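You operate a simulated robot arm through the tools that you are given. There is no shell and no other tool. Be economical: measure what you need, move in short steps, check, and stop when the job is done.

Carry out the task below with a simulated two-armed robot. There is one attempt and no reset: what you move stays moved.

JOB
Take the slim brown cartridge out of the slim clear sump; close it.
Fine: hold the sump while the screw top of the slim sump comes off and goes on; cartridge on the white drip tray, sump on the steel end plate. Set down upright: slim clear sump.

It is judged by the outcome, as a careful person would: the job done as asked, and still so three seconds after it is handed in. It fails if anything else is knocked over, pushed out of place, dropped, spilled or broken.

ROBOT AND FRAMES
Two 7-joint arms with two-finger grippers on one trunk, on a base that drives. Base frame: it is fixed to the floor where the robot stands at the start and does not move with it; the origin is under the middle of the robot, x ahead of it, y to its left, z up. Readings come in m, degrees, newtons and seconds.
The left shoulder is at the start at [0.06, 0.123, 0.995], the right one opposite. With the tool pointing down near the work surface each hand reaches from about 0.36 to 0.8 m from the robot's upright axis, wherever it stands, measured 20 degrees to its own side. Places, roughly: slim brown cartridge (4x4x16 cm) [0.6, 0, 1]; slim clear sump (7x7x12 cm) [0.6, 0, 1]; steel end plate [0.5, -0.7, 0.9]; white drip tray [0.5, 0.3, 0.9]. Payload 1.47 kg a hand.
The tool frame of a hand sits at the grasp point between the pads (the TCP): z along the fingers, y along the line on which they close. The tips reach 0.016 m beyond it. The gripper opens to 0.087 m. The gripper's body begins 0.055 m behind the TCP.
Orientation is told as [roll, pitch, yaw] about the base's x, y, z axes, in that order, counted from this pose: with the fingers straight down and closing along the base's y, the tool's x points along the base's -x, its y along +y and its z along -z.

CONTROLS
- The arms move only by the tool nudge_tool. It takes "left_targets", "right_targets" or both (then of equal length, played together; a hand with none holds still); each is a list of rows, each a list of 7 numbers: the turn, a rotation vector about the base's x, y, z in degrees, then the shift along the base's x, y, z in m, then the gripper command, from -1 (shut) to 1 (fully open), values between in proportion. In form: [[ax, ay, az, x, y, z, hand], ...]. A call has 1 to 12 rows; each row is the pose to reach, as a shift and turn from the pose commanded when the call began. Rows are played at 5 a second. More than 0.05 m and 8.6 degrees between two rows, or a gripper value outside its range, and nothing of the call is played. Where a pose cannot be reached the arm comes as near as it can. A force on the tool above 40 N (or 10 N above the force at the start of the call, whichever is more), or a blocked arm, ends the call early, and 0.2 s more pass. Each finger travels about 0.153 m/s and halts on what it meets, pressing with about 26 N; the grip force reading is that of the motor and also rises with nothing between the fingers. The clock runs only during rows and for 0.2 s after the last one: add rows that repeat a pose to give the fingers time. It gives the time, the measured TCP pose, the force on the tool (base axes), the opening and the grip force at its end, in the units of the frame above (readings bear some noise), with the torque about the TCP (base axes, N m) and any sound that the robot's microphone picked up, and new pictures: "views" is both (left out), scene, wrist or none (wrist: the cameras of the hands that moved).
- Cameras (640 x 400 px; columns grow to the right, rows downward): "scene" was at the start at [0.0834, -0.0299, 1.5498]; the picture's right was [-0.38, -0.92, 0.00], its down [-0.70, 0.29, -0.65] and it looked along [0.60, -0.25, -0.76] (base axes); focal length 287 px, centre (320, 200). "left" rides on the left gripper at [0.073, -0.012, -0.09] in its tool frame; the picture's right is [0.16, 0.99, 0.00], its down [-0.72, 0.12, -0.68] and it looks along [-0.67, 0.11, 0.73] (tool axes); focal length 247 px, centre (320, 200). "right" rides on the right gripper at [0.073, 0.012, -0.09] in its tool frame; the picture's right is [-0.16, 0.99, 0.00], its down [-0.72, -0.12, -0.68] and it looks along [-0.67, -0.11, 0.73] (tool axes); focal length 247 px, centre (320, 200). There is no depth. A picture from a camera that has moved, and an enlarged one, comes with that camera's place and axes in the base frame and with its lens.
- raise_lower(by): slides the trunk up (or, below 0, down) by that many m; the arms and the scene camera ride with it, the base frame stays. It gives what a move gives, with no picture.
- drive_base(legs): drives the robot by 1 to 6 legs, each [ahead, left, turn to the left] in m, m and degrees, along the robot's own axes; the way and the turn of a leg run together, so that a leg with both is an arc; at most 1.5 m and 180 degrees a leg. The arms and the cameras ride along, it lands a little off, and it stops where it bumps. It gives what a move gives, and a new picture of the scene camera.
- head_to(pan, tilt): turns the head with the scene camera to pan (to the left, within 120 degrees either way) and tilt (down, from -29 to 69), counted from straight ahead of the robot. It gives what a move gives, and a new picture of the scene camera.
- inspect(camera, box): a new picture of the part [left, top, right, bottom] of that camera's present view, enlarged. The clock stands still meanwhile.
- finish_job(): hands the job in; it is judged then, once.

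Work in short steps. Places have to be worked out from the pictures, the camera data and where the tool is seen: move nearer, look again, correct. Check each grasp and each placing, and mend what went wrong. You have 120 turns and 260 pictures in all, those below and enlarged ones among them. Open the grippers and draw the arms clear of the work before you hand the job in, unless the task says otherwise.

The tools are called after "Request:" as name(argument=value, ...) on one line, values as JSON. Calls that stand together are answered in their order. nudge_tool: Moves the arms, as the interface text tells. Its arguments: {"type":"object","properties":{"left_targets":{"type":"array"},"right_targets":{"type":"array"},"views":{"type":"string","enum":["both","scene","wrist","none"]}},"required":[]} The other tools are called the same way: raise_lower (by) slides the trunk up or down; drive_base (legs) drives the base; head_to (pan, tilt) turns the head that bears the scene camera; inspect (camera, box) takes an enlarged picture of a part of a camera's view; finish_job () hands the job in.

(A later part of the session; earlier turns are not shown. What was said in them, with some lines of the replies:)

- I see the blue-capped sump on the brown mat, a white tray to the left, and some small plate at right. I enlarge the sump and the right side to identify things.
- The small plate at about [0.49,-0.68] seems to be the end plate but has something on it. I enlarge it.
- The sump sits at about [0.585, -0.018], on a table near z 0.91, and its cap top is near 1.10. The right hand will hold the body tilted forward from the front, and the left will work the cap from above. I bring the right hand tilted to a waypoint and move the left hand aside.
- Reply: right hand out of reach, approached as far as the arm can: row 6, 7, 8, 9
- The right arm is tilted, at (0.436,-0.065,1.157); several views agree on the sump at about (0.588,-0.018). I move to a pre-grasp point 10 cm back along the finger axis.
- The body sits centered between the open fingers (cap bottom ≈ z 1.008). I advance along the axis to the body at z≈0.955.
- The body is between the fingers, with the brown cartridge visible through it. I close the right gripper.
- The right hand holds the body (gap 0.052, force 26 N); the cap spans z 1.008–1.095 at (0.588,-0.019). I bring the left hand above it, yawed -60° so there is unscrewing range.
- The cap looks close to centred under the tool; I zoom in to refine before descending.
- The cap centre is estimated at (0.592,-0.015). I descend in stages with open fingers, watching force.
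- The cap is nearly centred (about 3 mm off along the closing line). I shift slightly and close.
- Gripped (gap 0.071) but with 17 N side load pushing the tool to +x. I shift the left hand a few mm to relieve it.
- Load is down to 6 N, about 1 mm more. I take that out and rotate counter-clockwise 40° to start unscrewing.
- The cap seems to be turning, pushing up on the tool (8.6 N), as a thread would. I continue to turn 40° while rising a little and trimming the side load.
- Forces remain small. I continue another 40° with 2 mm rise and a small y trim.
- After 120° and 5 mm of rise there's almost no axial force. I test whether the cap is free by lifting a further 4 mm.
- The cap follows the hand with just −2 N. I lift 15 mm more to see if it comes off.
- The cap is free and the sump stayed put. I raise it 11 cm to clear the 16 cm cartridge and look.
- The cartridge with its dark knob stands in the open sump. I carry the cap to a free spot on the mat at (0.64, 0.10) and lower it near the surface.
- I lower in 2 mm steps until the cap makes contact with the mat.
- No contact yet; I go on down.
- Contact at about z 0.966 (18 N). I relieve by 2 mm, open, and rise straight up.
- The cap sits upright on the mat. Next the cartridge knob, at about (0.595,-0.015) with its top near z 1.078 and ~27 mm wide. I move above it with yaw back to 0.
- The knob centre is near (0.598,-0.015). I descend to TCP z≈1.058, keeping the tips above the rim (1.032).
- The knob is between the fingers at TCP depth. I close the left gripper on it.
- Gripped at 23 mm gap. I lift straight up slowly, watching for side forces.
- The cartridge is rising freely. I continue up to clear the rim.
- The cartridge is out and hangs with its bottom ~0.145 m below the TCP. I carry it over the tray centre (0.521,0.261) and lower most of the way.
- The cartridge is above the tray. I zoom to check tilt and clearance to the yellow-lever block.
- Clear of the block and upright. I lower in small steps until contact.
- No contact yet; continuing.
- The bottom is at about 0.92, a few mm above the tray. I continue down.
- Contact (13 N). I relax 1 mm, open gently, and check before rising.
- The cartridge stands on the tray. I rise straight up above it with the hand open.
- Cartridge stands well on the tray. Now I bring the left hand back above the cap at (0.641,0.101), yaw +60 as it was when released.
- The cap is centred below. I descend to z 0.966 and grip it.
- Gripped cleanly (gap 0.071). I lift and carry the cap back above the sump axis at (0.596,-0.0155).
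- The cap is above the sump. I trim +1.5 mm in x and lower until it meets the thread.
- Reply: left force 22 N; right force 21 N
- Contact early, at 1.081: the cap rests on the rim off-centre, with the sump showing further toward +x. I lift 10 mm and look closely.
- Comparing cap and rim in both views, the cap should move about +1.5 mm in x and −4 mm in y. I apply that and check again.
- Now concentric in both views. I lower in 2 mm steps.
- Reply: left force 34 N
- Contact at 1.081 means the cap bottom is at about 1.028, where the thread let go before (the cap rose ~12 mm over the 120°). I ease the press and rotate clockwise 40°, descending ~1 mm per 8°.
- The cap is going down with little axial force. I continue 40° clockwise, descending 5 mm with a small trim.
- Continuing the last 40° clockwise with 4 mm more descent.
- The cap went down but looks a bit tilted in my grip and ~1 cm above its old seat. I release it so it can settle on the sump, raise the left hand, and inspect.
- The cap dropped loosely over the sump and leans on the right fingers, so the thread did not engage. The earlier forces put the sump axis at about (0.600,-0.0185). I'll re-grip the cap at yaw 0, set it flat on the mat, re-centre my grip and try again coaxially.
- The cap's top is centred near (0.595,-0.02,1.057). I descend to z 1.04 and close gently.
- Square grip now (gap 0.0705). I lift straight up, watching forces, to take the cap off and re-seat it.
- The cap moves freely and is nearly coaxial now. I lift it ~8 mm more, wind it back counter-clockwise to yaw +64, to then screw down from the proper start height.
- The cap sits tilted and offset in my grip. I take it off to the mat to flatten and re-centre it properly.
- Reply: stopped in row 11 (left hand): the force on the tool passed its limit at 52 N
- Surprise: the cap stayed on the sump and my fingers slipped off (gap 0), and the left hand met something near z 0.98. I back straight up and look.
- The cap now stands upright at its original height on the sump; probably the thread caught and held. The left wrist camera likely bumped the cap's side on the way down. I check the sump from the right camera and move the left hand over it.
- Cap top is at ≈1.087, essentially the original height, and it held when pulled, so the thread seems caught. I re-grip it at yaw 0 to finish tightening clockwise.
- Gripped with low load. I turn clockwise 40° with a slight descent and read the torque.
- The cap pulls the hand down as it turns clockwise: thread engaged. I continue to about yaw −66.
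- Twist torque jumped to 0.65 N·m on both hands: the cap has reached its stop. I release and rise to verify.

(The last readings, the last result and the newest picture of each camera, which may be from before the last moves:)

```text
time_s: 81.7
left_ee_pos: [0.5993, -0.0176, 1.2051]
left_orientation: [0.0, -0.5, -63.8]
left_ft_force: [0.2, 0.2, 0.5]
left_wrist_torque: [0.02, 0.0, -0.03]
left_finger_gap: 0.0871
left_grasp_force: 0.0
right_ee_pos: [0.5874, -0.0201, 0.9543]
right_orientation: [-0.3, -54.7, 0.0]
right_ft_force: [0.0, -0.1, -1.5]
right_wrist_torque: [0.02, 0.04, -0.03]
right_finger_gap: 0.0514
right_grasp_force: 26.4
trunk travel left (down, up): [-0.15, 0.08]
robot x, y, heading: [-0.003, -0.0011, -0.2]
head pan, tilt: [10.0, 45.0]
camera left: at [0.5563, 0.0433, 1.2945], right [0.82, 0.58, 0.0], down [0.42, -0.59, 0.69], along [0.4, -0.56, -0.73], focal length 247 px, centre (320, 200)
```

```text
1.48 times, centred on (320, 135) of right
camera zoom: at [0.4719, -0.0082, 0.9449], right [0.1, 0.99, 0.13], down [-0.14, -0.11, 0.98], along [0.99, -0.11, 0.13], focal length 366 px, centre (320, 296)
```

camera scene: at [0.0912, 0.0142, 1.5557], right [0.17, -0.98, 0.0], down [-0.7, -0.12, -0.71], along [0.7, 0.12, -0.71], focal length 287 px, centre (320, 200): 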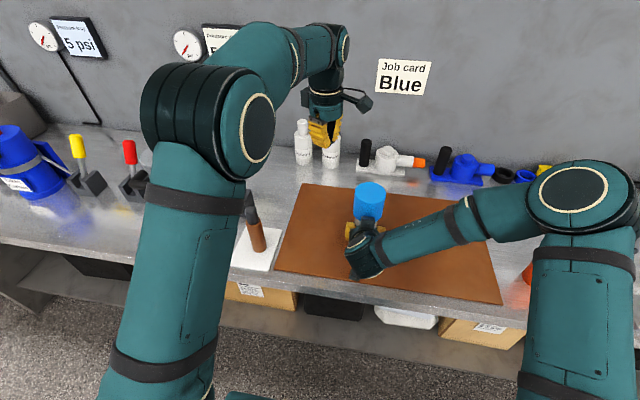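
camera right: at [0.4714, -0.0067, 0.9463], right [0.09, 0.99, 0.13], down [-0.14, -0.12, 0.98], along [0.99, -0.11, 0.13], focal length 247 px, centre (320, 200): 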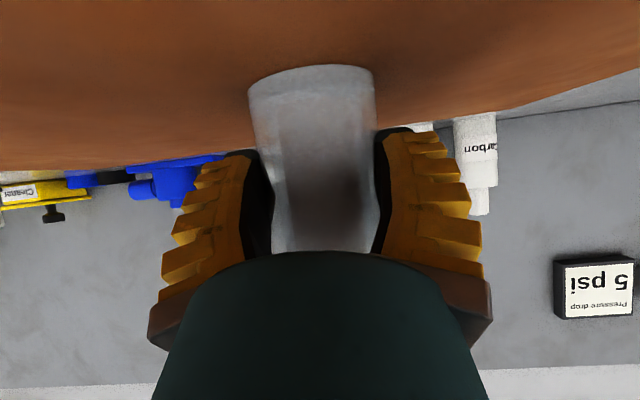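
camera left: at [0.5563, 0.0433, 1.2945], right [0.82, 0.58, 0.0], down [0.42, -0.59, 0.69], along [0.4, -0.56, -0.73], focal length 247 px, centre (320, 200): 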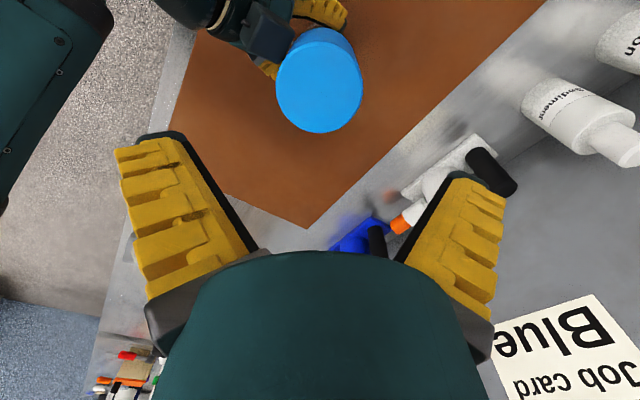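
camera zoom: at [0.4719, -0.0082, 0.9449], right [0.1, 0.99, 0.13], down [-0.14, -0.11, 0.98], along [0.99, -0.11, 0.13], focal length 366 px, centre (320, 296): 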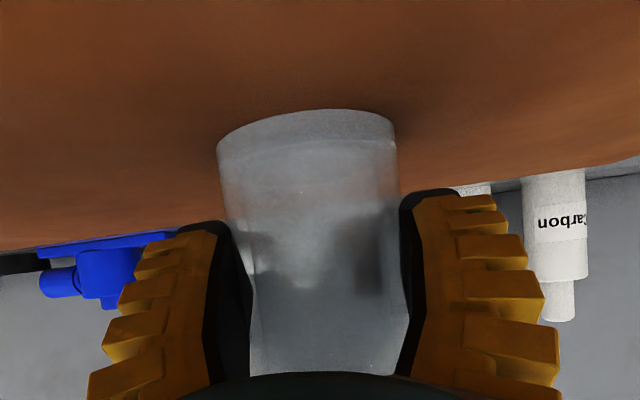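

The cap is closed at its original height and upright. Now I pull the left arm back clear and lift the sump straight up with the right hand, watching that everything moves as one.

Request:
nudge_tool(left_targets=[[0, 0, 8, -0.02, 0.03, 0.02, 1], [0, 0, 16, -0.04, 0.06, 0.03, 1], [0, 0, 24, -0.06, 0.09, 0.03, 1], [0, 0, 32, -0.08, 0.12, 0.03, 1], [0, 0, 40, -0.1, 0.15, 0.03, 1], [0, 0, 48, -0.12, 0.18, 0.03, 1], [0, 0, 56, -0.14, 0.2, 0.03, 1], [0, 0, 64, -0.16, 0.22, 0.03, 1], [0, 0, 64, -0.17, 0.24, 0.03, 1], [0, 0, 64, -0.17, 0.24, 0.03, 1]], right_targets=[[0, 0, 0, 0, 0, 0, -1], [0, 0, 0, 0, 0, 0, -1], [0, 0, 0, 0, 0, 0, -1], [0, 0, 0, 0, 0, 0, -1], [0, 0, 0, 0, 0, 0.01, -1], [0, 0, 0, 0, 0, 0.02, -1], [0, 0, 0, 0, 0, 0.04, -1], [0, 0, 0, 0, 0, 0.06, -1], [0, 0, 0, 0, 0, 0.08, -1], [0, 0, 0, 0, 0, 0.08, -1]])

Request:
inspect(camera="scene", box=[300, 120, 430, 270])

```text
time_s: 83.9
left_ee_pos: [0.4302, 0.2207, 1.2353]
left_orientation: [0.0, -0.5, 0.4]
left_ft_force: [0.5, -0.1, 1.0]
left_wrist_torque: [0.02, 0.03, -0.01]
left_finger_gap: 0.087
left_grasp_force: 0.1
right_ee_pos: [0.5882, -0.0199, 1.0339]
right_orientation: [-0.2, -54.8, -0.2]
right_ft_force: [1.1, -0.4, -1.8]
right_wrist_torque: [0.02, 0.03, 0.01]
right_finger_gap: 0.0516
right_grasp_force: 25.7
trunk travel left (down, up): [-0.15, 0.08]
robot x, y, heading: [-0.0014, 0.0013, 0.3]
head pan, tilt: [10.0, 45.0]
camera scene: at [0.0926, 0.0138, 1.5556], right [0.17, -0.98, 0.0], down [-0.7, -0.12, -0.71], along [0.7, 0.12, -0.71], focal length 287 px, centre (320, 200)
camera right: at [0.4728, -0.0082, 1.0254], right [0.1, 0.99, 0.13], down [-0.14, -0.11, 0.98], along [0.99, -0.11, 0.13], focal length 247 px, centre (320, 200)
camera left: at [0.3562, 0.2097, 1.3248], right [-0.16, 0.99, 0.0], down [0.72, 0.12, 0.69], along [0.68, 0.11, -0.73], focal length 247 px, centre (320, 200)
```

scene: 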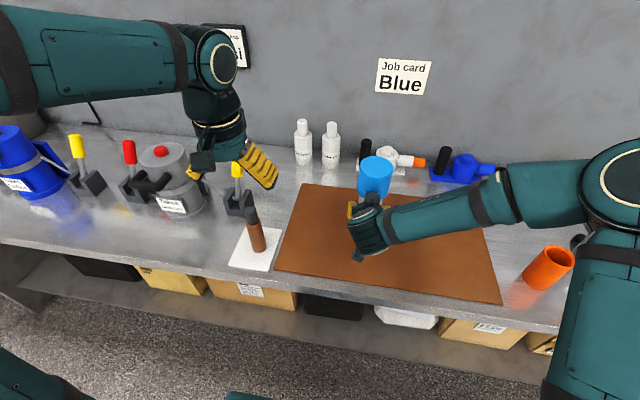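
right: 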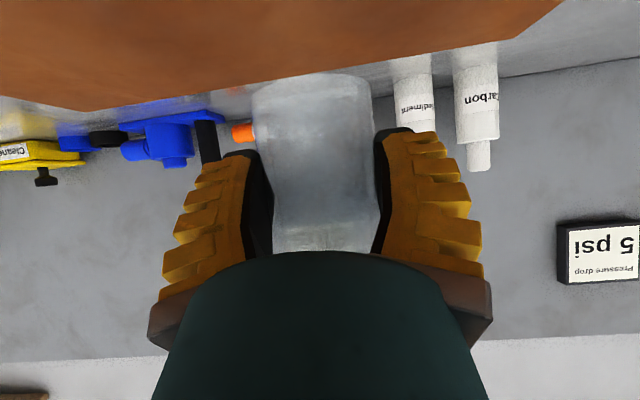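
left: 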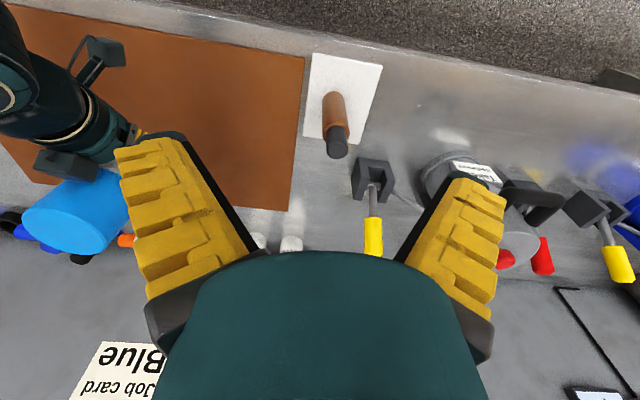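

```text
2.67 times, centred on (365, 195) of scene
camera zoom: at [0.0926, 0.0138, 1.5556], right [0.17, -0.98, 0.0], down [-0.7, -0.12, -0.71], along [0.7, 0.12, -0.71], focal length 765 px, centre (200, 213)
```

zoom: 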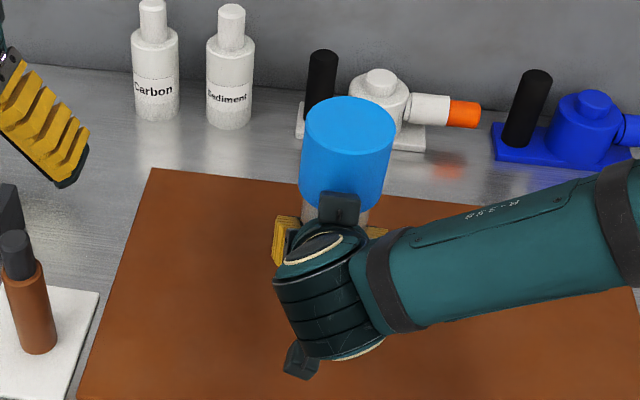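

The sump lifts cleanly. I raise it further and retract toward me and to the right, to pass clear of the cup and grey bottle when driving.

Request:
nudge_tool(right_targets=[[0, 0, 0, 0, 0, 0.03, -1], [0, 0, 0, 0, 0, 0.06, -1], [0, 0, 0, -0.02, -0.03, 0.085, -1], [0, 0, 0, -0.045, -0.06, 0.085, -1], [0, 0, 0, -0.07, -0.09, 0.085, -1], [0, 0, 0, -0.095, -0.12, 0.085, -1], [0, 0, 0, -0.12, -0.15, 0.085, -1], [0, 0, 0, -0.133, -0.18, 0.085, -1], [0, 0, 0, -0.133, -0.18, 0.085, -1]], views="scene")

Request:
head_to(pan=-45, tilt=40)

```text
time_s: 85.9
left_ee_pos: [0.4308, 0.2208, 1.2359]
left_orientation: [-0.1, -0.5, 0.3]
left_ft_force: [0.4, 0.6, -0.4]
left_wrist_torque: [-0.01, 0.02, 0.01]
left_finger_gap: 0.0871
left_grasp_force: 0.0
right_ee_pos: [0.477, -0.2014, 1.1267]
right_orientation: [-0.2, -54.8, -0.1]
right_ft_force: [0.0, -0.1, -2.7]
right_wrist_torque: [0.0, 0.03, -0.02]
right_finger_gap: 0.0511
right_grasp_force: 25.3
right hand out of reach, approached as far as the arm can: row 7, 8, 9
trunk travel left (down, up): [-0.15, 0.08]
robot x, y, heading: [0.0031, -0.0004, -0.1]
head pan, tilt: [10.0, 45.0]
camera scene: at [0.0924, 0.0144, 1.5556], right [0.17, -0.98, 0.0], down [-0.7, -0.12, -0.71], along [0.7, 0.12, -0.71], focal length 287 px, centre (320, 200)
```

scene: 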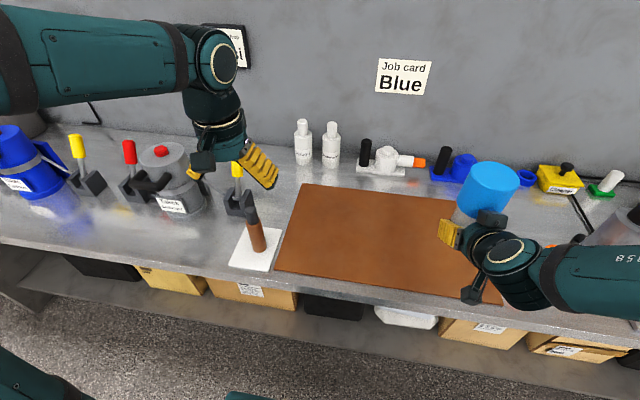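

```text
time_s: 87.1
left_ee_pos: [0.431, 0.221, 1.2354]
left_orientation: [0.0, -0.6, 0.4]
left_ft_force: [-0.4, 0.1, -0.4]
left_wrist_torque: [0.01, -0.02, 0.0]
left_finger_gap: 0.087
left_grasp_force: 0.0
right_ee_pos: [0.4761, -0.2018, 1.1264]
right_orientation: [-0.3, -54.8, 0.0]
right_ft_force: [0.1, -0.1, -3.1]
right_wrist_torque: [-0.01, 0.06, 0.02]
right_finger_gap: 0.051
right_grasp_force: 25.6
trunk travel left (down, up): [-0.15, 0.08]
robot x, y, heading: [-0.0022, 0.0014, 0.3]
head pan, tilt: [-45.0, 40.0]
camera scene: at [0.0721, -0.0602, 1.5629], right [-0.71, -0.71, 0.0], down [-0.46, 0.45, -0.77], along [0.54, -0.54, -0.64], focal length 287 px, centre (320, 200)
```

scene: 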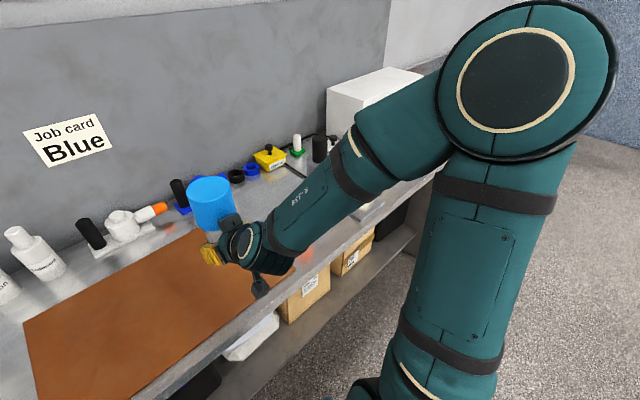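

Holding well. I drive back 10 cm, then 48 cm to the right.

Request:
drive_base(legs=[[-0.1, 0, 0], [0, -0.48, 0]])

Request:
head_to(pan=-20, tilt=48)

```text
time_s: 92.6
left_ee_pos: [0.3313, -0.2618, 1.2374]
left_orientation: [-0.1, -0.5, 0.4]
left_ft_force: [0.6, 0.0, 0.0]
left_wrist_torque: [0.0, 0.01, -0.01]
left_finger_gap: 0.087
left_grasp_force: 0.0
right_ee_pos: [0.378, -0.6841, 1.1264]
right_orientation: [0.0, -54.8, 0.0]
right_ft_force: [0.2, 0.2, -1.6]
right_wrist_torque: [0.02, 0.04, -0.03]
right_finger_gap: 0.0509
right_grasp_force: 25.3
trunk travel left (down, up): [-0.15, 0.08]
robot x, y, heading: [-0.0999, -0.485, 0.4]
head pan, tilt: [-45.0, 40.0]
camera scene: at [-0.0266, -0.5446, 1.5629], right [-0.71, -0.71, 0.0], down [-0.46, 0.45, -0.77], along [0.54, -0.54, -0.64], focal length 287 px, centre (320, 200)
```

scene: 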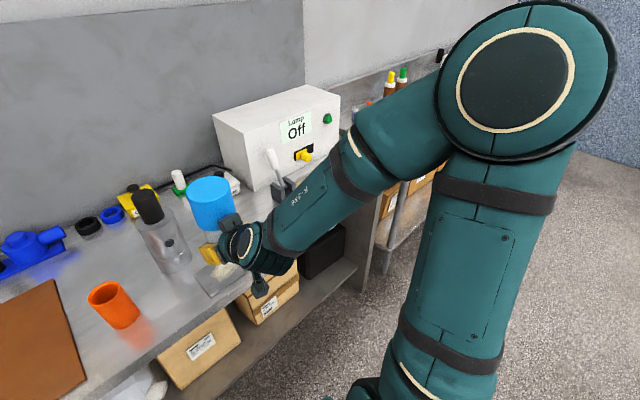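

```text
time_s: 93.5
left_ee_pos: [0.3306, -0.2617, 1.2361]
left_orientation: [-0.1, -0.6, 0.4]
left_ft_force: [-0.7, -0.2, -0.1]
left_wrist_torque: [0.0, 0.01, -0.03]
left_finger_gap: 0.0867
left_grasp_force: 0.0
right_ee_pos: [0.3776, -0.685, 1.1269]
right_orientation: [-0.2, -54.8, 0.0]
right_ft_force: [-0.6, 0.8, -1.6]
right_wrist_torque: [-0.04, 0.03, -0.04]
right_finger_gap: 0.0511
right_grasp_force: 26.2
trunk travel left (down, up): [-0.15, 0.08]
robot x, y, heading: [-0.0989, -0.4811, 0.1]
head pan, tilt: [-20.0, 48.0]
camera scene: at [-0.0127, -0.5113, 1.5515], right [-0.34, -0.94, 0.0], down [-0.7, 0.25, -0.67], along [0.63, -0.23, -0.74], focal length 287 px, centre (320, 200)
```

scene: 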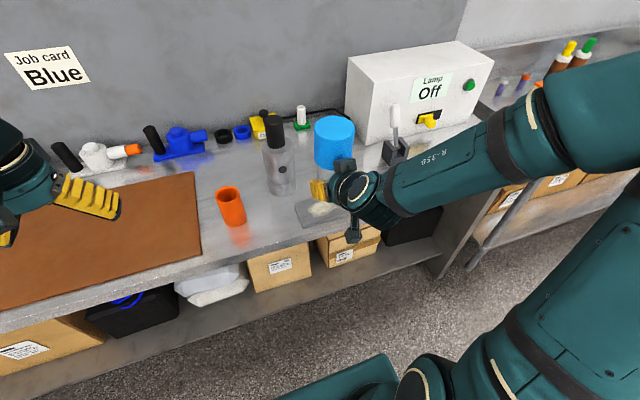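

At y −0.685 the right hand is in line with the plate. I zoom on the plate and its patch, from the scene and the left camera.

Request:
inspect(camera="scene", box=[240, 110, 420, 250])

Request:
inspect(camera="right", box=[0, 0, 640, 400])

Request:
inspect(camera="left", box=[0, 0, 640, 400])

```text
2.86 times, centred on (330, 180) of scene
camera zoom: at [-0.0127, -0.5113, 1.5515], right [-0.34, -0.94, 0.0], down [-0.7, 0.25, -0.67], along [0.63, -0.23, -0.74], focal length 820 px, centre (291, 257)
```

zoom: 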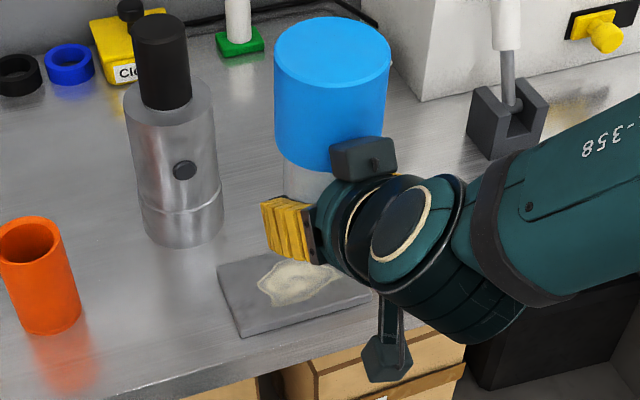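

```text
1.00 times, centred on (320, 200) of right (not enlarged: the box is as wide or as high as the picture)
camera zoom: at [0.2628, -0.6732, 1.1184], right [0.09, 0.99, 0.13], down [-0.14, -0.11, 0.98], along [0.99, -0.11, 0.13], focal length 247 px, centre (320, 200)
```

zoom: 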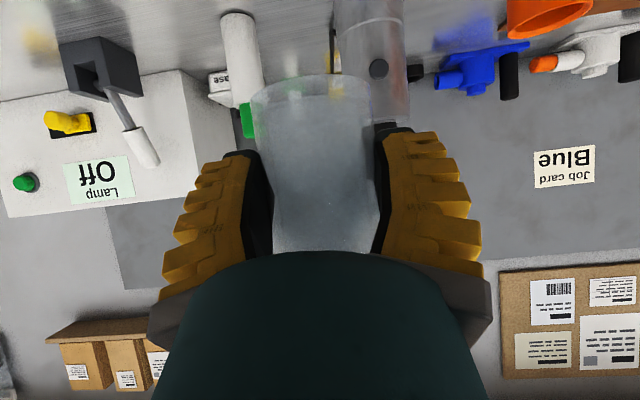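

```text
1.00 times, centred on (320, 200) of left (not enlarged: the box is as wide or as high as the picture)
camera zoom: at [0.2567, -0.2739, 1.3249], right [-0.16, 0.99, 0.0], down [0.72, 0.12, 0.69], along [0.68, 0.11, -0.73], focal length 247 px, centre (320, 200)
```

zoom: 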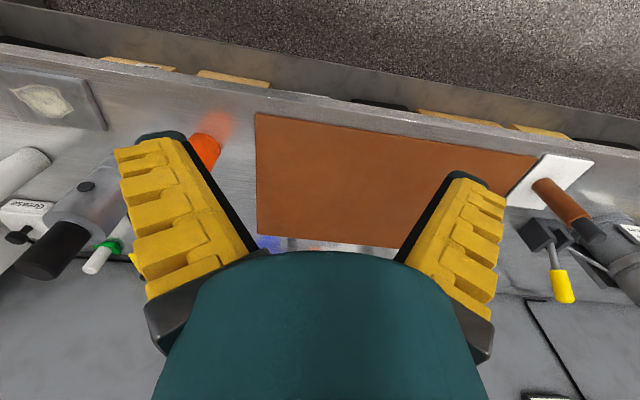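

I zoom in on the patch from the left camera.

Request:
inspect(camera="left", box=[0, 50, 120, 140])

Request:
inspect(camera="scene", box=[295, 180, 375, 235])

```text
4.44 times, centred on (60, 95) of left
camera zoom: at [0.2567, -0.2739, 1.3249], right [-0.16, 0.99, 0.0], down [0.72, 0.12, 0.69], along [0.68, 0.11, -0.73], focal length 1098 px, centre (1476, 667)
```

zoom: 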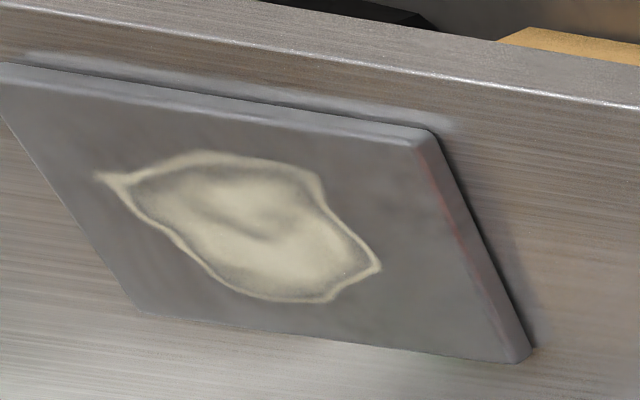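

```text
7.27 times, centred on (335, 208) of scene
camera zoom: at [-0.0127, -0.5113, 1.5515], right [-0.34, -0.94, 0.0], down [-0.7, 0.25, -0.67], along [0.63, -0.23, -0.74], focal length 2088 px, centre (211, 146)
```

zoom: 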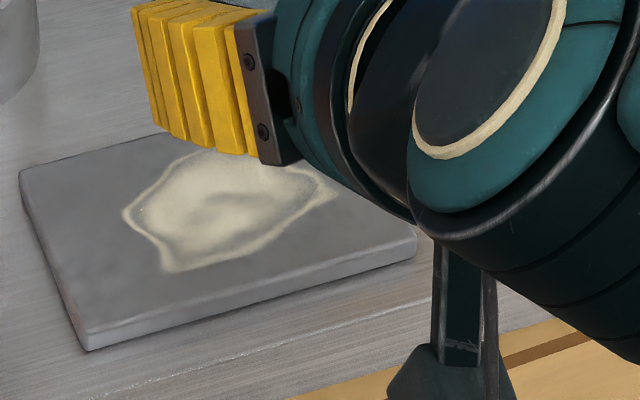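

The patch is a flat dried stain; the plate spans about x 0.447–0.535, y −0.622 to −0.757. I'll set the sump fully on the plate toward its cleaner +y side, at (0.485,-0.661). I extend the arm there and lower part-way.

Request:
nudge_tool(right_targets=[[0, 0, 0, 0.03, 0.008, 0, -1], [0, 0, 0, 0.06, 0.016, 0, -1], [0, 0, 0, 0.093, 0.024, 0, -1], [0, 0, 0, 0.093, 0.024, -0.03, -1], [0, 0, 0, 0.093, 0.024, -0.06, -1], [0, 0, 0, 0.093, 0.024, -0.09, -1], [0, 0, 0, 0.093, 0.024, -0.12, -1], [0, 0, 0, 0.093, 0.024, -0.12, -1]])

Request:
inspect(camera="scene", box=[260, 110, 420, 250])

Request:
inspect(camera="left", box=[0, 30, 180, 160])

```text
time_s: 95.3
left_ee_pos: [0.3302, -0.2611, 1.2359]
left_orientation: [0.0, -0.4, 0.4]
left_ft_force: [-0.2, -0.9, 0.5]
left_wrist_torque: [-0.05, -0.02, -0.01]
left_finger_gap: 0.087
left_grasp_force: 0.0
right_ee_pos: [0.4711, -0.6608, 1.0065]
right_orientation: [-0.2, -54.8, 0.0]
right_ft_force: [0.9, -0.5, -2.7]
right_wrist_torque: [0.02, 0.02, 0.0]
right_finger_gap: 0.0506
right_grasp_force: 25.9
trunk travel left (down, up): [-0.15, 0.08]
robot x, y, heading: [-0.0996, -0.4855, -0.1]
head pan, tilt: [-20.0, 48.0]
camera scene: at [-0.0132, -0.5108, 1.5515], right [-0.34, -0.94, 0.0], down [-0.7, 0.25, -0.67], along [0.63, -0.23, -0.74], focal length 287 px, centre (320, 200)
camera right: at [0.3556, -0.6491, 0.9983], right [0.09, 0.99, 0.13], down [-0.14, -0.11, 0.98], along [0.99, -0.11, 0.13], focal length 247 px, centre (320, 200)
```

scene: 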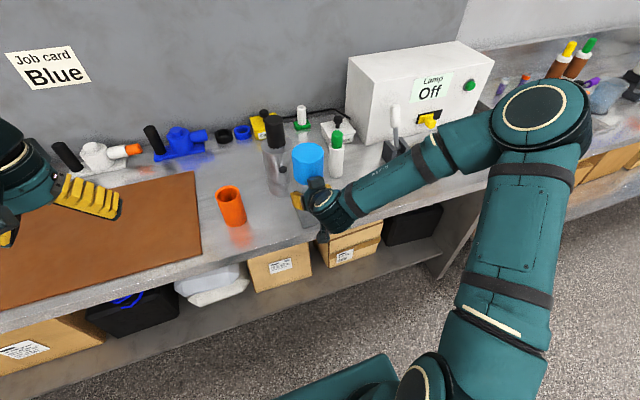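
right: 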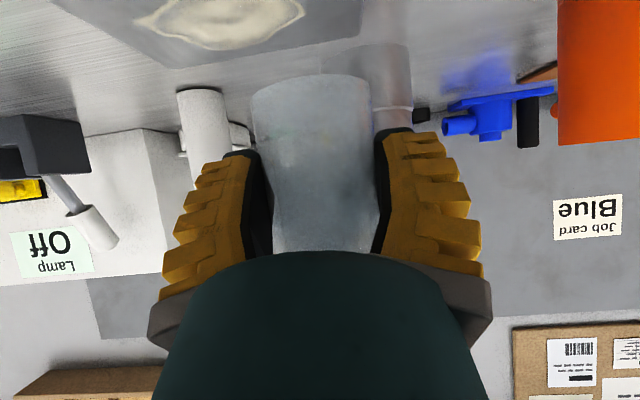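

```text
2.86 times, centred on (340, 180) of scene
camera zoom: at [-0.0132, -0.5108, 1.5515], right [-0.34, -0.94, 0.0], down [-0.7, 0.25, -0.67], along [0.63, -0.23, -0.74], focal length 820 px, centre (263, 257)
```

zoom: 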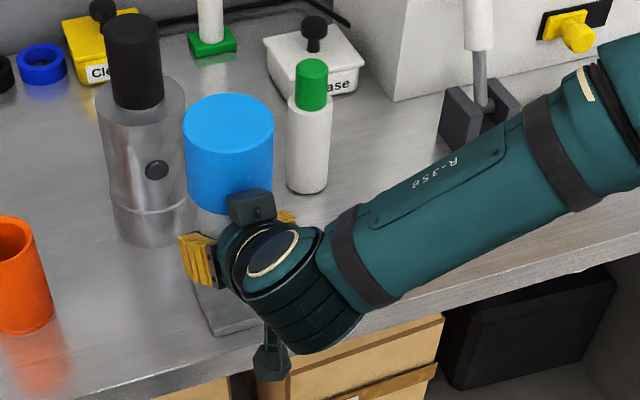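

```text
3.08 times, centred on (90, 95) of left
camera zoom: at [0.2563, -0.2735, 1.325], right [-0.17, 0.99, 0.0], down [0.72, 0.12, 0.69], along [0.68, 0.11, -0.73], focal length 760 px, centre (1028, 523)
```

zoom: 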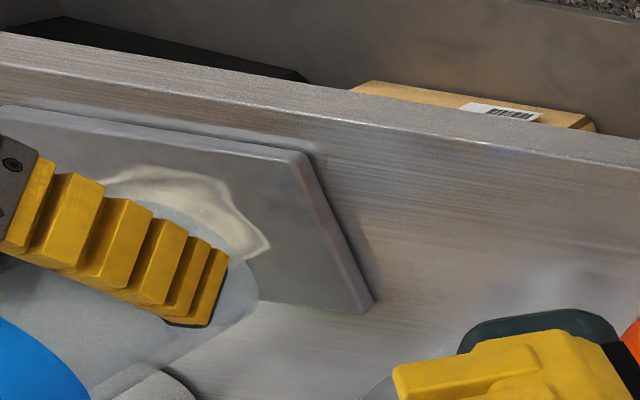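

The right camera shows the plate's +y edge near y −0.633, so I shift 1 cm to −y and slightly back, then lower to just above.

Request:
nudge_tool(right_targets=[[0, 0, 0, -0.004, -0.011, 0, -1], [0, 0, 0, -0.004, -0.011, -0.012, -1], [0, 0, 0, -0.004, -0.011, -0.022, -1], [0, 0, 0, -0.004, -0.011, -0.022, -1]], views="wrist")

Request:
inspect(camera="left", box=[0, 30, 180, 160])

Request:
inspect(camera="scene", box=[280, 150, 360, 250])

```text
time_s: 96.3
left_ee_pos: [0.3307, -0.2627, 1.2347]
left_orientation: [-0.1, -0.6, 0.4]
left_ft_force: [0.0, 0.6, 0.3]
left_wrist_torque: [0.0, 0.01, 0.0]
left_finger_gap: 0.0871
left_grasp_force: 0.1
right_ee_pos: [0.4671, -0.6717, 0.984]
right_orientation: [-0.1, -54.8, 0.0]
right_ft_force: [1.1, 0.6, -2.3]
right_wrist_torque: [0.0, 0.03, 0.0]
right_finger_gap: 0.051
right_grasp_force: 25.9
trunk travel left (down, up): [-0.15, 0.08]
robot x, y, heading: [-0.0989, -0.4821, 0.1]
head pan, tilt: [-20.0, 48.0]
camera right: at [0.3522, -0.6601, 0.9764], right [0.09, 0.99, 0.13], down [-0.14, -0.11, 0.98], along [0.99, -0.11, 0.13], focal length 247 px, centre (320, 200)
```

right: 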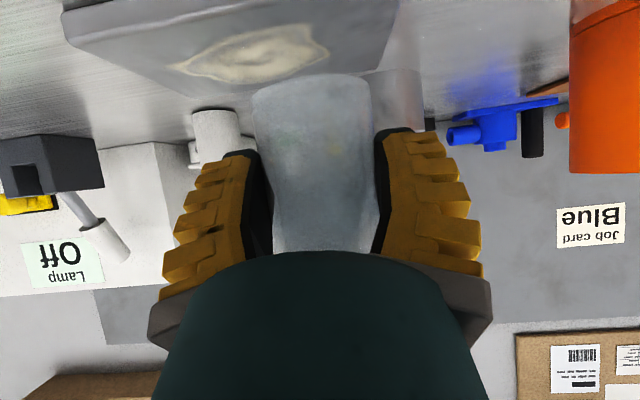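

```text
3.08 times, centred on (90, 95) of left
camera zoom: at [0.2568, -0.2737, 1.3249], right [-0.16, 0.99, 0.0], down [0.72, 0.12, 0.69], along [0.68, 0.11, -0.73], focal length 760 px, centre (1028, 523)
```

zoom: 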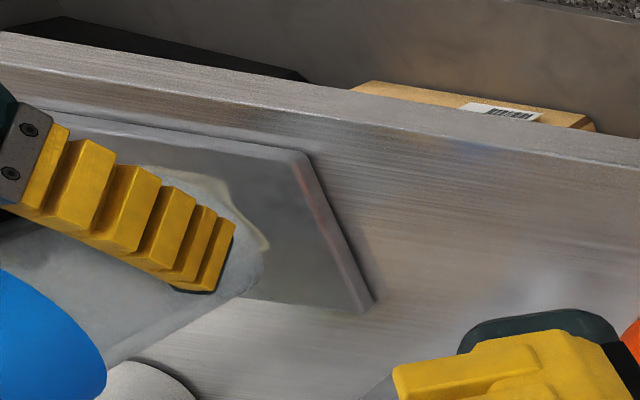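

```text
4.00 times, centred on (320, 200) of scene
camera zoom: at [-0.0126, -0.511, 1.5515], right [-0.34, -0.94, 0.0], down [-0.7, 0.25, -0.67], along [0.63, -0.23, -0.74], focal length 1148 px, centre (320, 200)
```

zoom: 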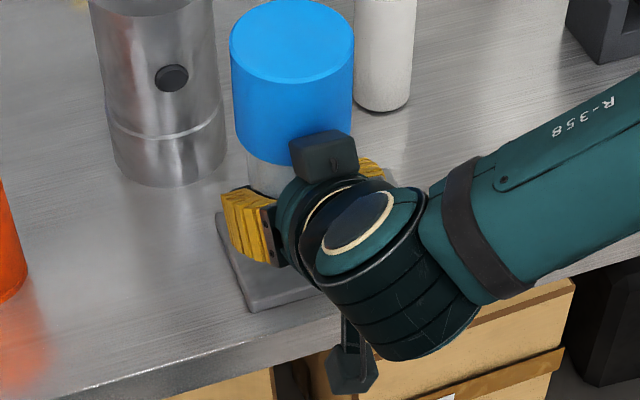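

Still close to the plate's +y edge by this view; I shift 9 mm further −y and 4 mm back, then lower to find contact.

Request:
nudge_tool(right_targets=[[0, 0, 0, -0.004, -0.009, 0, -1], [0, 0, 0, -0.004, -0.009, -0.005, -1], [0, 0, 0, -0.004, -0.009, -0.009, -1], [0, 0, 0, -0.004, -0.009, -0.012, -1], [0, 0, 0, -0.004, -0.009, -0.014, -1]], views="wrist")

Request:
inspect(camera="left", box=[0, 30, 180, 160])

```text
time_s: 97.5
left_ee_pos: [0.3315, -0.2634, 1.2363]
left_orientation: [-0.1, -0.5, 0.4]
left_ft_force: [-0.2, -0.9, -0.4]
left_wrist_torque: [-0.01, 0.0, 0.0]
left_finger_gap: 0.087
left_grasp_force: 0.0
right_ee_pos: [0.4632, -0.6814, 0.9703]
right_orientation: [-0.2, -54.8, 0.1]
right_ft_force: [0.2, 0.3, -1.1]
right_wrist_torque: [-0.03, 0.06, 0.0]
right_finger_gap: 0.0508
right_grasp_force: 25.8
trunk travel left (down, up): [-0.15, 0.08]
robot x, y, heading: [-0.1009, -0.4859, -0.1]
head pan, tilt: [-20.0, 48.0]
camera right: at [0.3479, -0.6694, 0.9621], right [0.09, 0.99, 0.13], down [-0.14, -0.11, 0.98], along [0.99, -0.11, 0.13], focal length 247 px, centre (320, 200)
```

right: 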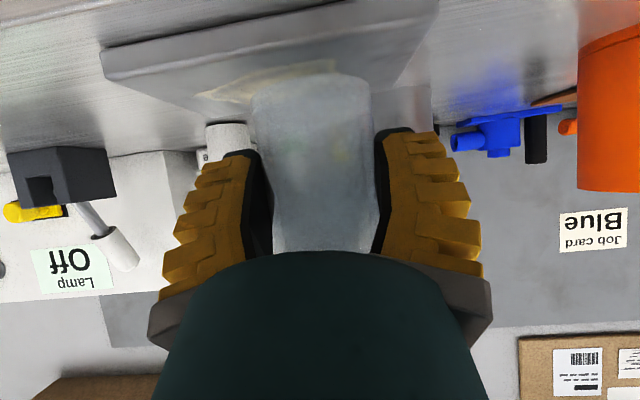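

```text
3.08 times, centred on (90, 95) of left
camera zoom: at [0.2567, -0.274, 1.3249], right [-0.16, 0.99, 0.0], down [0.72, 0.12, 0.69], along [0.68, 0.11, -0.73], focal length 760 px, centre (1028, 523)
```

zoom: 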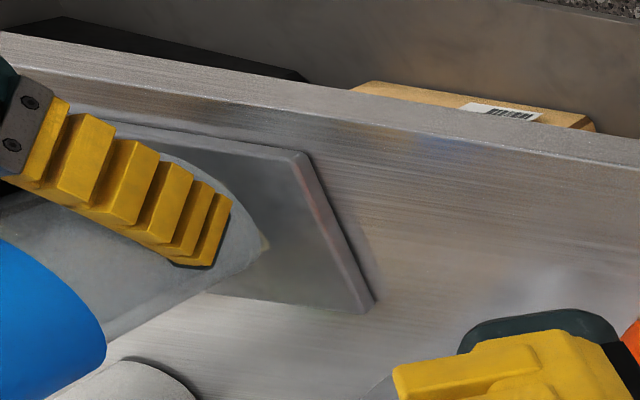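

The left camera shows the sump base well inside the plate, ~5 cm from its +y edge. I lower in small steps to contact.

Request:
nudge_tool(right_targets=[[0, 0, 0, 0, 0, -0.002, -1], [0, 0, 0, 0, 0, -0.004, -1], [0, 0, 0, 0, 0, -0.006, -1]], views="none")

```text
time_s: 98.3
left_ee_pos: [0.3306, -0.2619, 1.2361]
left_orientation: [-0.1, -0.5, 0.4]
left_ft_force: [0.8, 0.3, 0.9]
left_wrist_torque: [0.0, 0.0, 0.02]
left_finger_gap: 0.087
left_grasp_force: 0.1
right_ee_pos: [0.463, -0.6804, 0.9651]
right_orientation: [0.0, -54.8, 0.0]
right_ft_force: [1.0, -0.3, -1.8]
right_wrist_torque: [-0.03, 0.05, 0.0]
right_finger_gap: 0.0508
right_grasp_force: 26.3
trunk travel left (down, up): [-0.15, 0.08]
robot x, y, heading: [-0.1023, -0.4835, -0.0]
head pan, tilt: [-20.0, 48.0]
```

Not in contact yet; continuing 2 mm at a time.

Request:
nudge_tool(right_targets=[[0, 0, 0, 0, 0, -0.002, -1], [0, 0, 0, 0, 0, -0.004, -1], [0, 0, 0, 0, 0, -0.006, -1]], views="wrist")

Request:
inspect(camera="scene", box=[280, 150, 360, 250])

```text
time_s: 99.1
left_ee_pos: [0.3314, -0.2627, 1.237]
left_orientation: [-0.1, -0.5, 0.4]
left_ft_force: [0.1, 0.0, 0.6]
left_wrist_torque: [0.02, -0.01, 0.03]
left_finger_gap: 0.087
left_grasp_force: 0.0
right_ee_pos: [0.4632, -0.6799, 0.9587]
right_orientation: [-0.2, -54.8, 0.0]
right_ft_force: [-0.2, -0.5, 1.1]
right_wrist_torque: [0.04, 0.06, 0.03]
right_finger_gap: 0.051
right_grasp_force: 25.7
trunk travel left (down, up): [-0.15, 0.08]
robot x, y, heading: [-0.1001, -0.4838, 0.2]
head pan, tilt: [-20.0, 48.0]
camera right: at [0.3478, -0.6691, 0.9506], right [0.09, 0.99, 0.13], down [-0.14, -0.11, 0.98], along [0.99, -0.11, 0.13], focal length 247 px, centre (320, 200)
```

right: 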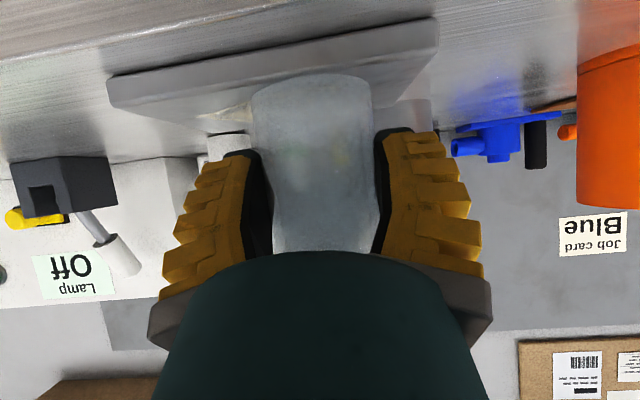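

```text
4.00 times, centred on (320, 200) of scene
camera zoom: at [-0.0129, -0.5112, 1.5515], right [-0.34, -0.94, 0.0], down [-0.7, 0.25, -0.67], along [0.63, -0.23, -0.74], focal length 1148 px, centre (320, 200)
```

zoom: 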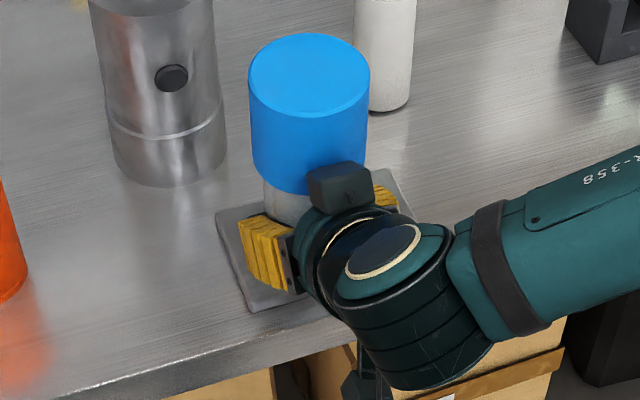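

Touching lightly (force reversed sign). I press 2 mm more to seat it flat.

Request:
nudge_tool(right_targets=[[0, 0, 0, 0, 0, -0.001, -1], [0, 0, 0, 0, 0, -0.002, -1], [0, 0, 0, 0, 0, -0.002, -1]], views="none")

```text
time_s: 99.9
left_ee_pos: [0.3298, -0.2615, 1.2356]
left_orientation: [-0.2, -0.6, 0.4]
left_ft_force: [0.0, -0.1, -0.8]
left_wrist_torque: [0.01, -0.03, 0.0]
left_finger_gap: 0.0871
left_grasp_force: 0.1
right_ee_pos: [0.4626, -0.6815, 0.9588]
right_orientation: [-0.4, -55.0, 0.1]
right_ft_force: [2.5, -2.9, 17.4]
right_wrist_torque: [-0.05, 0.08, -0.02]
right_finger_gap: 0.0518
right_grasp_force: 25.7
trunk travel left (down, up): [-0.15, 0.08]
robot x, y, heading: [-0.101, -0.4822, -0.0]
head pan, tilt: [-20.0, 48.0]
```

Firm contact. I ease 1.5 mm and open slowly.

Request:
nudge_tool(right_targets=[[0, 0, 0, 0, 0, 0.0015, -1], [0, 0, 0, 0, 0, 0.0015, 0.22], [0, 0, 0, 0, 0, 0.0015, 0.3], [0, 0, 0, 0, 0, 0.0015, 0.45], [0, 0, 0, 0, 0, 0.0015, 0.7], [0, 0, 0, 0, 0, 0.0015, 1], [0, 0, 0, 0, 0, 0.0015, 1]], views="wrist")

Request:
inspect(camera="scene", box=[280, 150, 360, 250])

```text
time_s: 101.5
left_ee_pos: [0.3313, -0.2623, 1.2366]
left_orientation: [-0.2, -0.5, 0.4]
left_ft_force: [0.2, 0.6, -0.7]
left_wrist_torque: [-0.01, 0.01, 0.02]
left_finger_gap: 0.0869
left_grasp_force: 0.0
right_ee_pos: [0.4624, -0.6804, 0.9585]
right_orientation: [-0.2, -54.8, 0.0]
right_ft_force: [0.6, 1.4, -0.2]
right_wrist_torque: [-0.02, 0.0, 0.0]
right_finger_gap: 0.0871
right_grasp_force: 0.0
trunk travel left (down, up): [-0.15, 0.08]
robot x, y, heading: [-0.096, -0.4823, 0.3]
head pan, tilt: [-20.0, 48.0]
camera right: at [0.3475, -0.6693, 0.9498], right [0.09, 0.99, 0.13], down [-0.14, -0.11, 0.98], along [0.99, -0.11, 0.13], focal length 247 px, centre (320, 200)
```

right: 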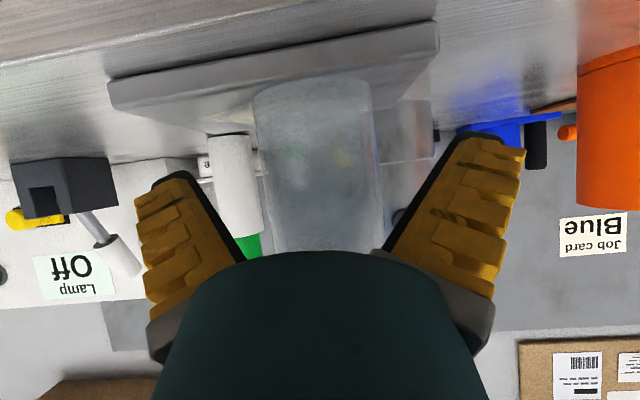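

```text
4.00 times, centred on (320, 200) of scene
camera zoom: at [-0.0128, -0.5112, 1.5515], right [-0.34, -0.94, 0.0], down [-0.7, 0.25, -0.67], along [0.63, -0.23, -0.74], focal length 1148 px, centre (320, 200)
```

zoom: 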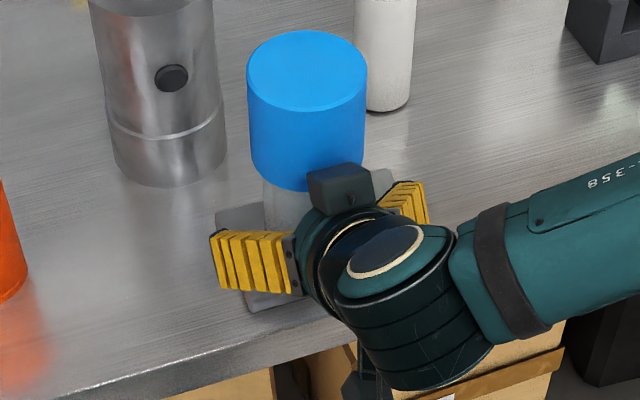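

The sump stands upright on the plate. I withdraw the open hand back along its axis.

Request:
nudge_tool(right_targets=[[0, 0, 0, -0.016, 0, 0.0115, 1], [0, 0, 0, -0.033, 0, 0.023, 1], [0, 0, 0, -0.05, 0, 0.035, 1], [0, 0, 0, -0.07, 0, 0.049, 1], [0, 0, 0, -0.07, 0, 0.049, 1]], views="none")

Request:
drive_base(legs=[[-0.18, 0, 0]])

Request:
inspect(camera="scene", box=[240, 80, 400, 220])

```text
time_s: 102.7
left_ee_pos: [0.3311, -0.2629, 1.2353]
left_orientation: [-0.1, -0.6, 0.4]
left_ft_force: [0.6, 0.4, 0.9]
left_wrist_torque: [-0.01, 0.03, 0.02]
left_finger_gap: 0.087
left_grasp_force: 0.1
right_ee_pos: [0.3924, -0.6814, 1.0073]
right_orientation: [-0.2, -54.7, 0.0]
right_ft_force: [0.3, 0.5, 0.0]
right_wrist_torque: [-0.02, -0.03, -0.03]
right_finger_gap: 0.0868
right_grasp_force: 0.1
trunk travel left (down, up): [-0.15, 0.08]
robot x, y, heading: [-0.1017, -0.4875, -0.0]
head pan, tilt: [-20.0, 48.0]
```

```text
time_s: 104.2
left_ee_pos: [0.1508, -0.2638, 1.2361]
left_orientation: [0.0, -0.6, 0.5]
left_ft_force: [-0.2, 0.0, -0.3]
left_wrist_torque: [-0.03, -0.06, 0.01]
left_finger_gap: 0.0869
left_grasp_force: 0.0
right_ee_pos: [0.2136, -0.6804, 1.0084]
right_orientation: [-0.2, -54.9, 0.0]
right_ft_force: [0.0, -0.8, 0.2]
right_wrist_torque: [0.04, 0.01, 0.02]
right_finger_gap: 0.0869
right_grasp_force: 0.1
trunk travel left (down, up): [-0.15, 0.08]
robot x, y, heading: [-0.279, -0.4839, -0.0]
head pan, tilt: [-20.0, 48.0]
camera scene: at [-0.193, -0.5116, 1.5516], right [-0.34, -0.94, 0.0], down [-0.7, 0.25, -0.67], along [0.63, -0.23, -0.74], focal length 287 px, centre (320, 200)
```

scene: 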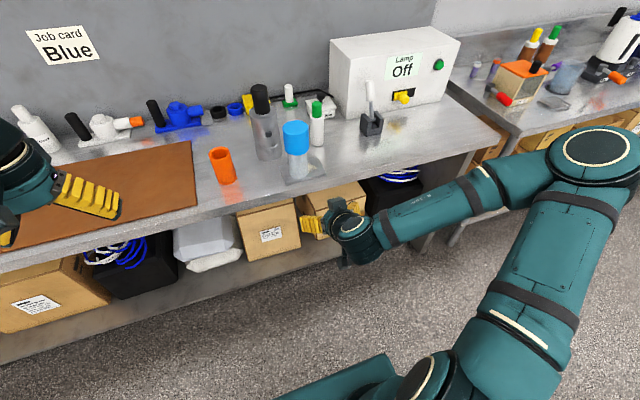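

```text
2.86 times, centred on (320, 150) of scene
camera zoom: at [-0.193, -0.5116, 1.5516], right [-0.34, -0.94, 0.0], down [-0.7, 0.25, -0.67], along [0.63, -0.23, -0.74], focal length 820 px, centre (320, 343)
```

zoom: 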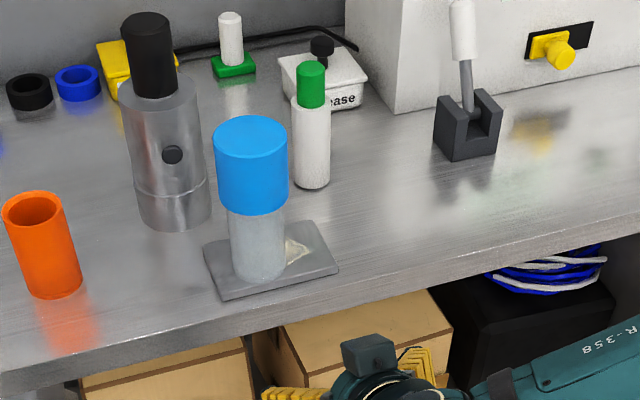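

The closed sump stands upright on the plate. I check the cartridge and the rest of the bench.

Request:
head_to(pan=40, tilt=35)

```text
time_s: 105.5
left_ee_pos: [0.1518, -0.2637, 1.2352]
left_orientation: [0.0, -0.6, 0.4]
left_ft_force: [-0.3, 0.3, 1.3]
left_wrist_torque: [0.04, 0.0, 0.01]
left_finger_gap: 0.0871
left_grasp_force: 0.0
right_ee_pos: [0.2142, -0.6808, 1.0081]
right_orientation: [-0.2, -54.8, -0.1]
right_ft_force: [0.1, -0.6, 0.7]
right_wrist_torque: [-0.04, -0.01, 0.01]
right_finger_gap: 0.0876
right_grasp_force: 0.0
trunk travel left (down, up): [-0.15, 0.08]
robot x, y, heading: [-0.2766, -0.4864, 0.1]
head pan, tilt: [40.0, 35.0]
camera scene: at [-0.1985, -0.428, 1.5705], right [0.64, -0.76, 0.0], down [-0.44, -0.37, -0.82], along [0.63, 0.53, -0.57], focal length 287 px, centre (320, 200)
```

scene: 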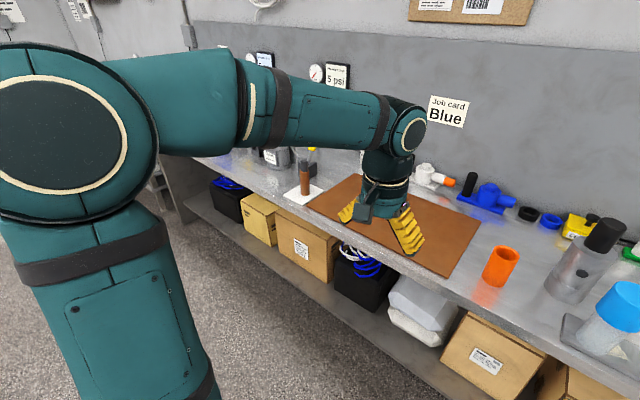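

The cartridge stands on the tray, the sump is closed and upright on its plate, both hands are open and clear. I hand the job in.

Request:
finish_job()

```text
The job is handed in.
```

The brown cartridge is out and standing on the white drip tray. The slim clear sump is screwed closed and upright on the steel end plate. Both hands are open and clear, and nothing in the last pictures looked knocked over or out of place.

- **Cap:** My first try at screwing it on did not catch. It engaged on the second and tightened to its stop. The sump was held throughout.
- **Bump:** Between those tries my left hand bumped the capped sump with up to 52 N. The sump stayed upright in the right hand.
- **End plate:** The plate has a flat, dried-looking stain, and the sump covers part of it. There was no clear area wide enough to avoid it.
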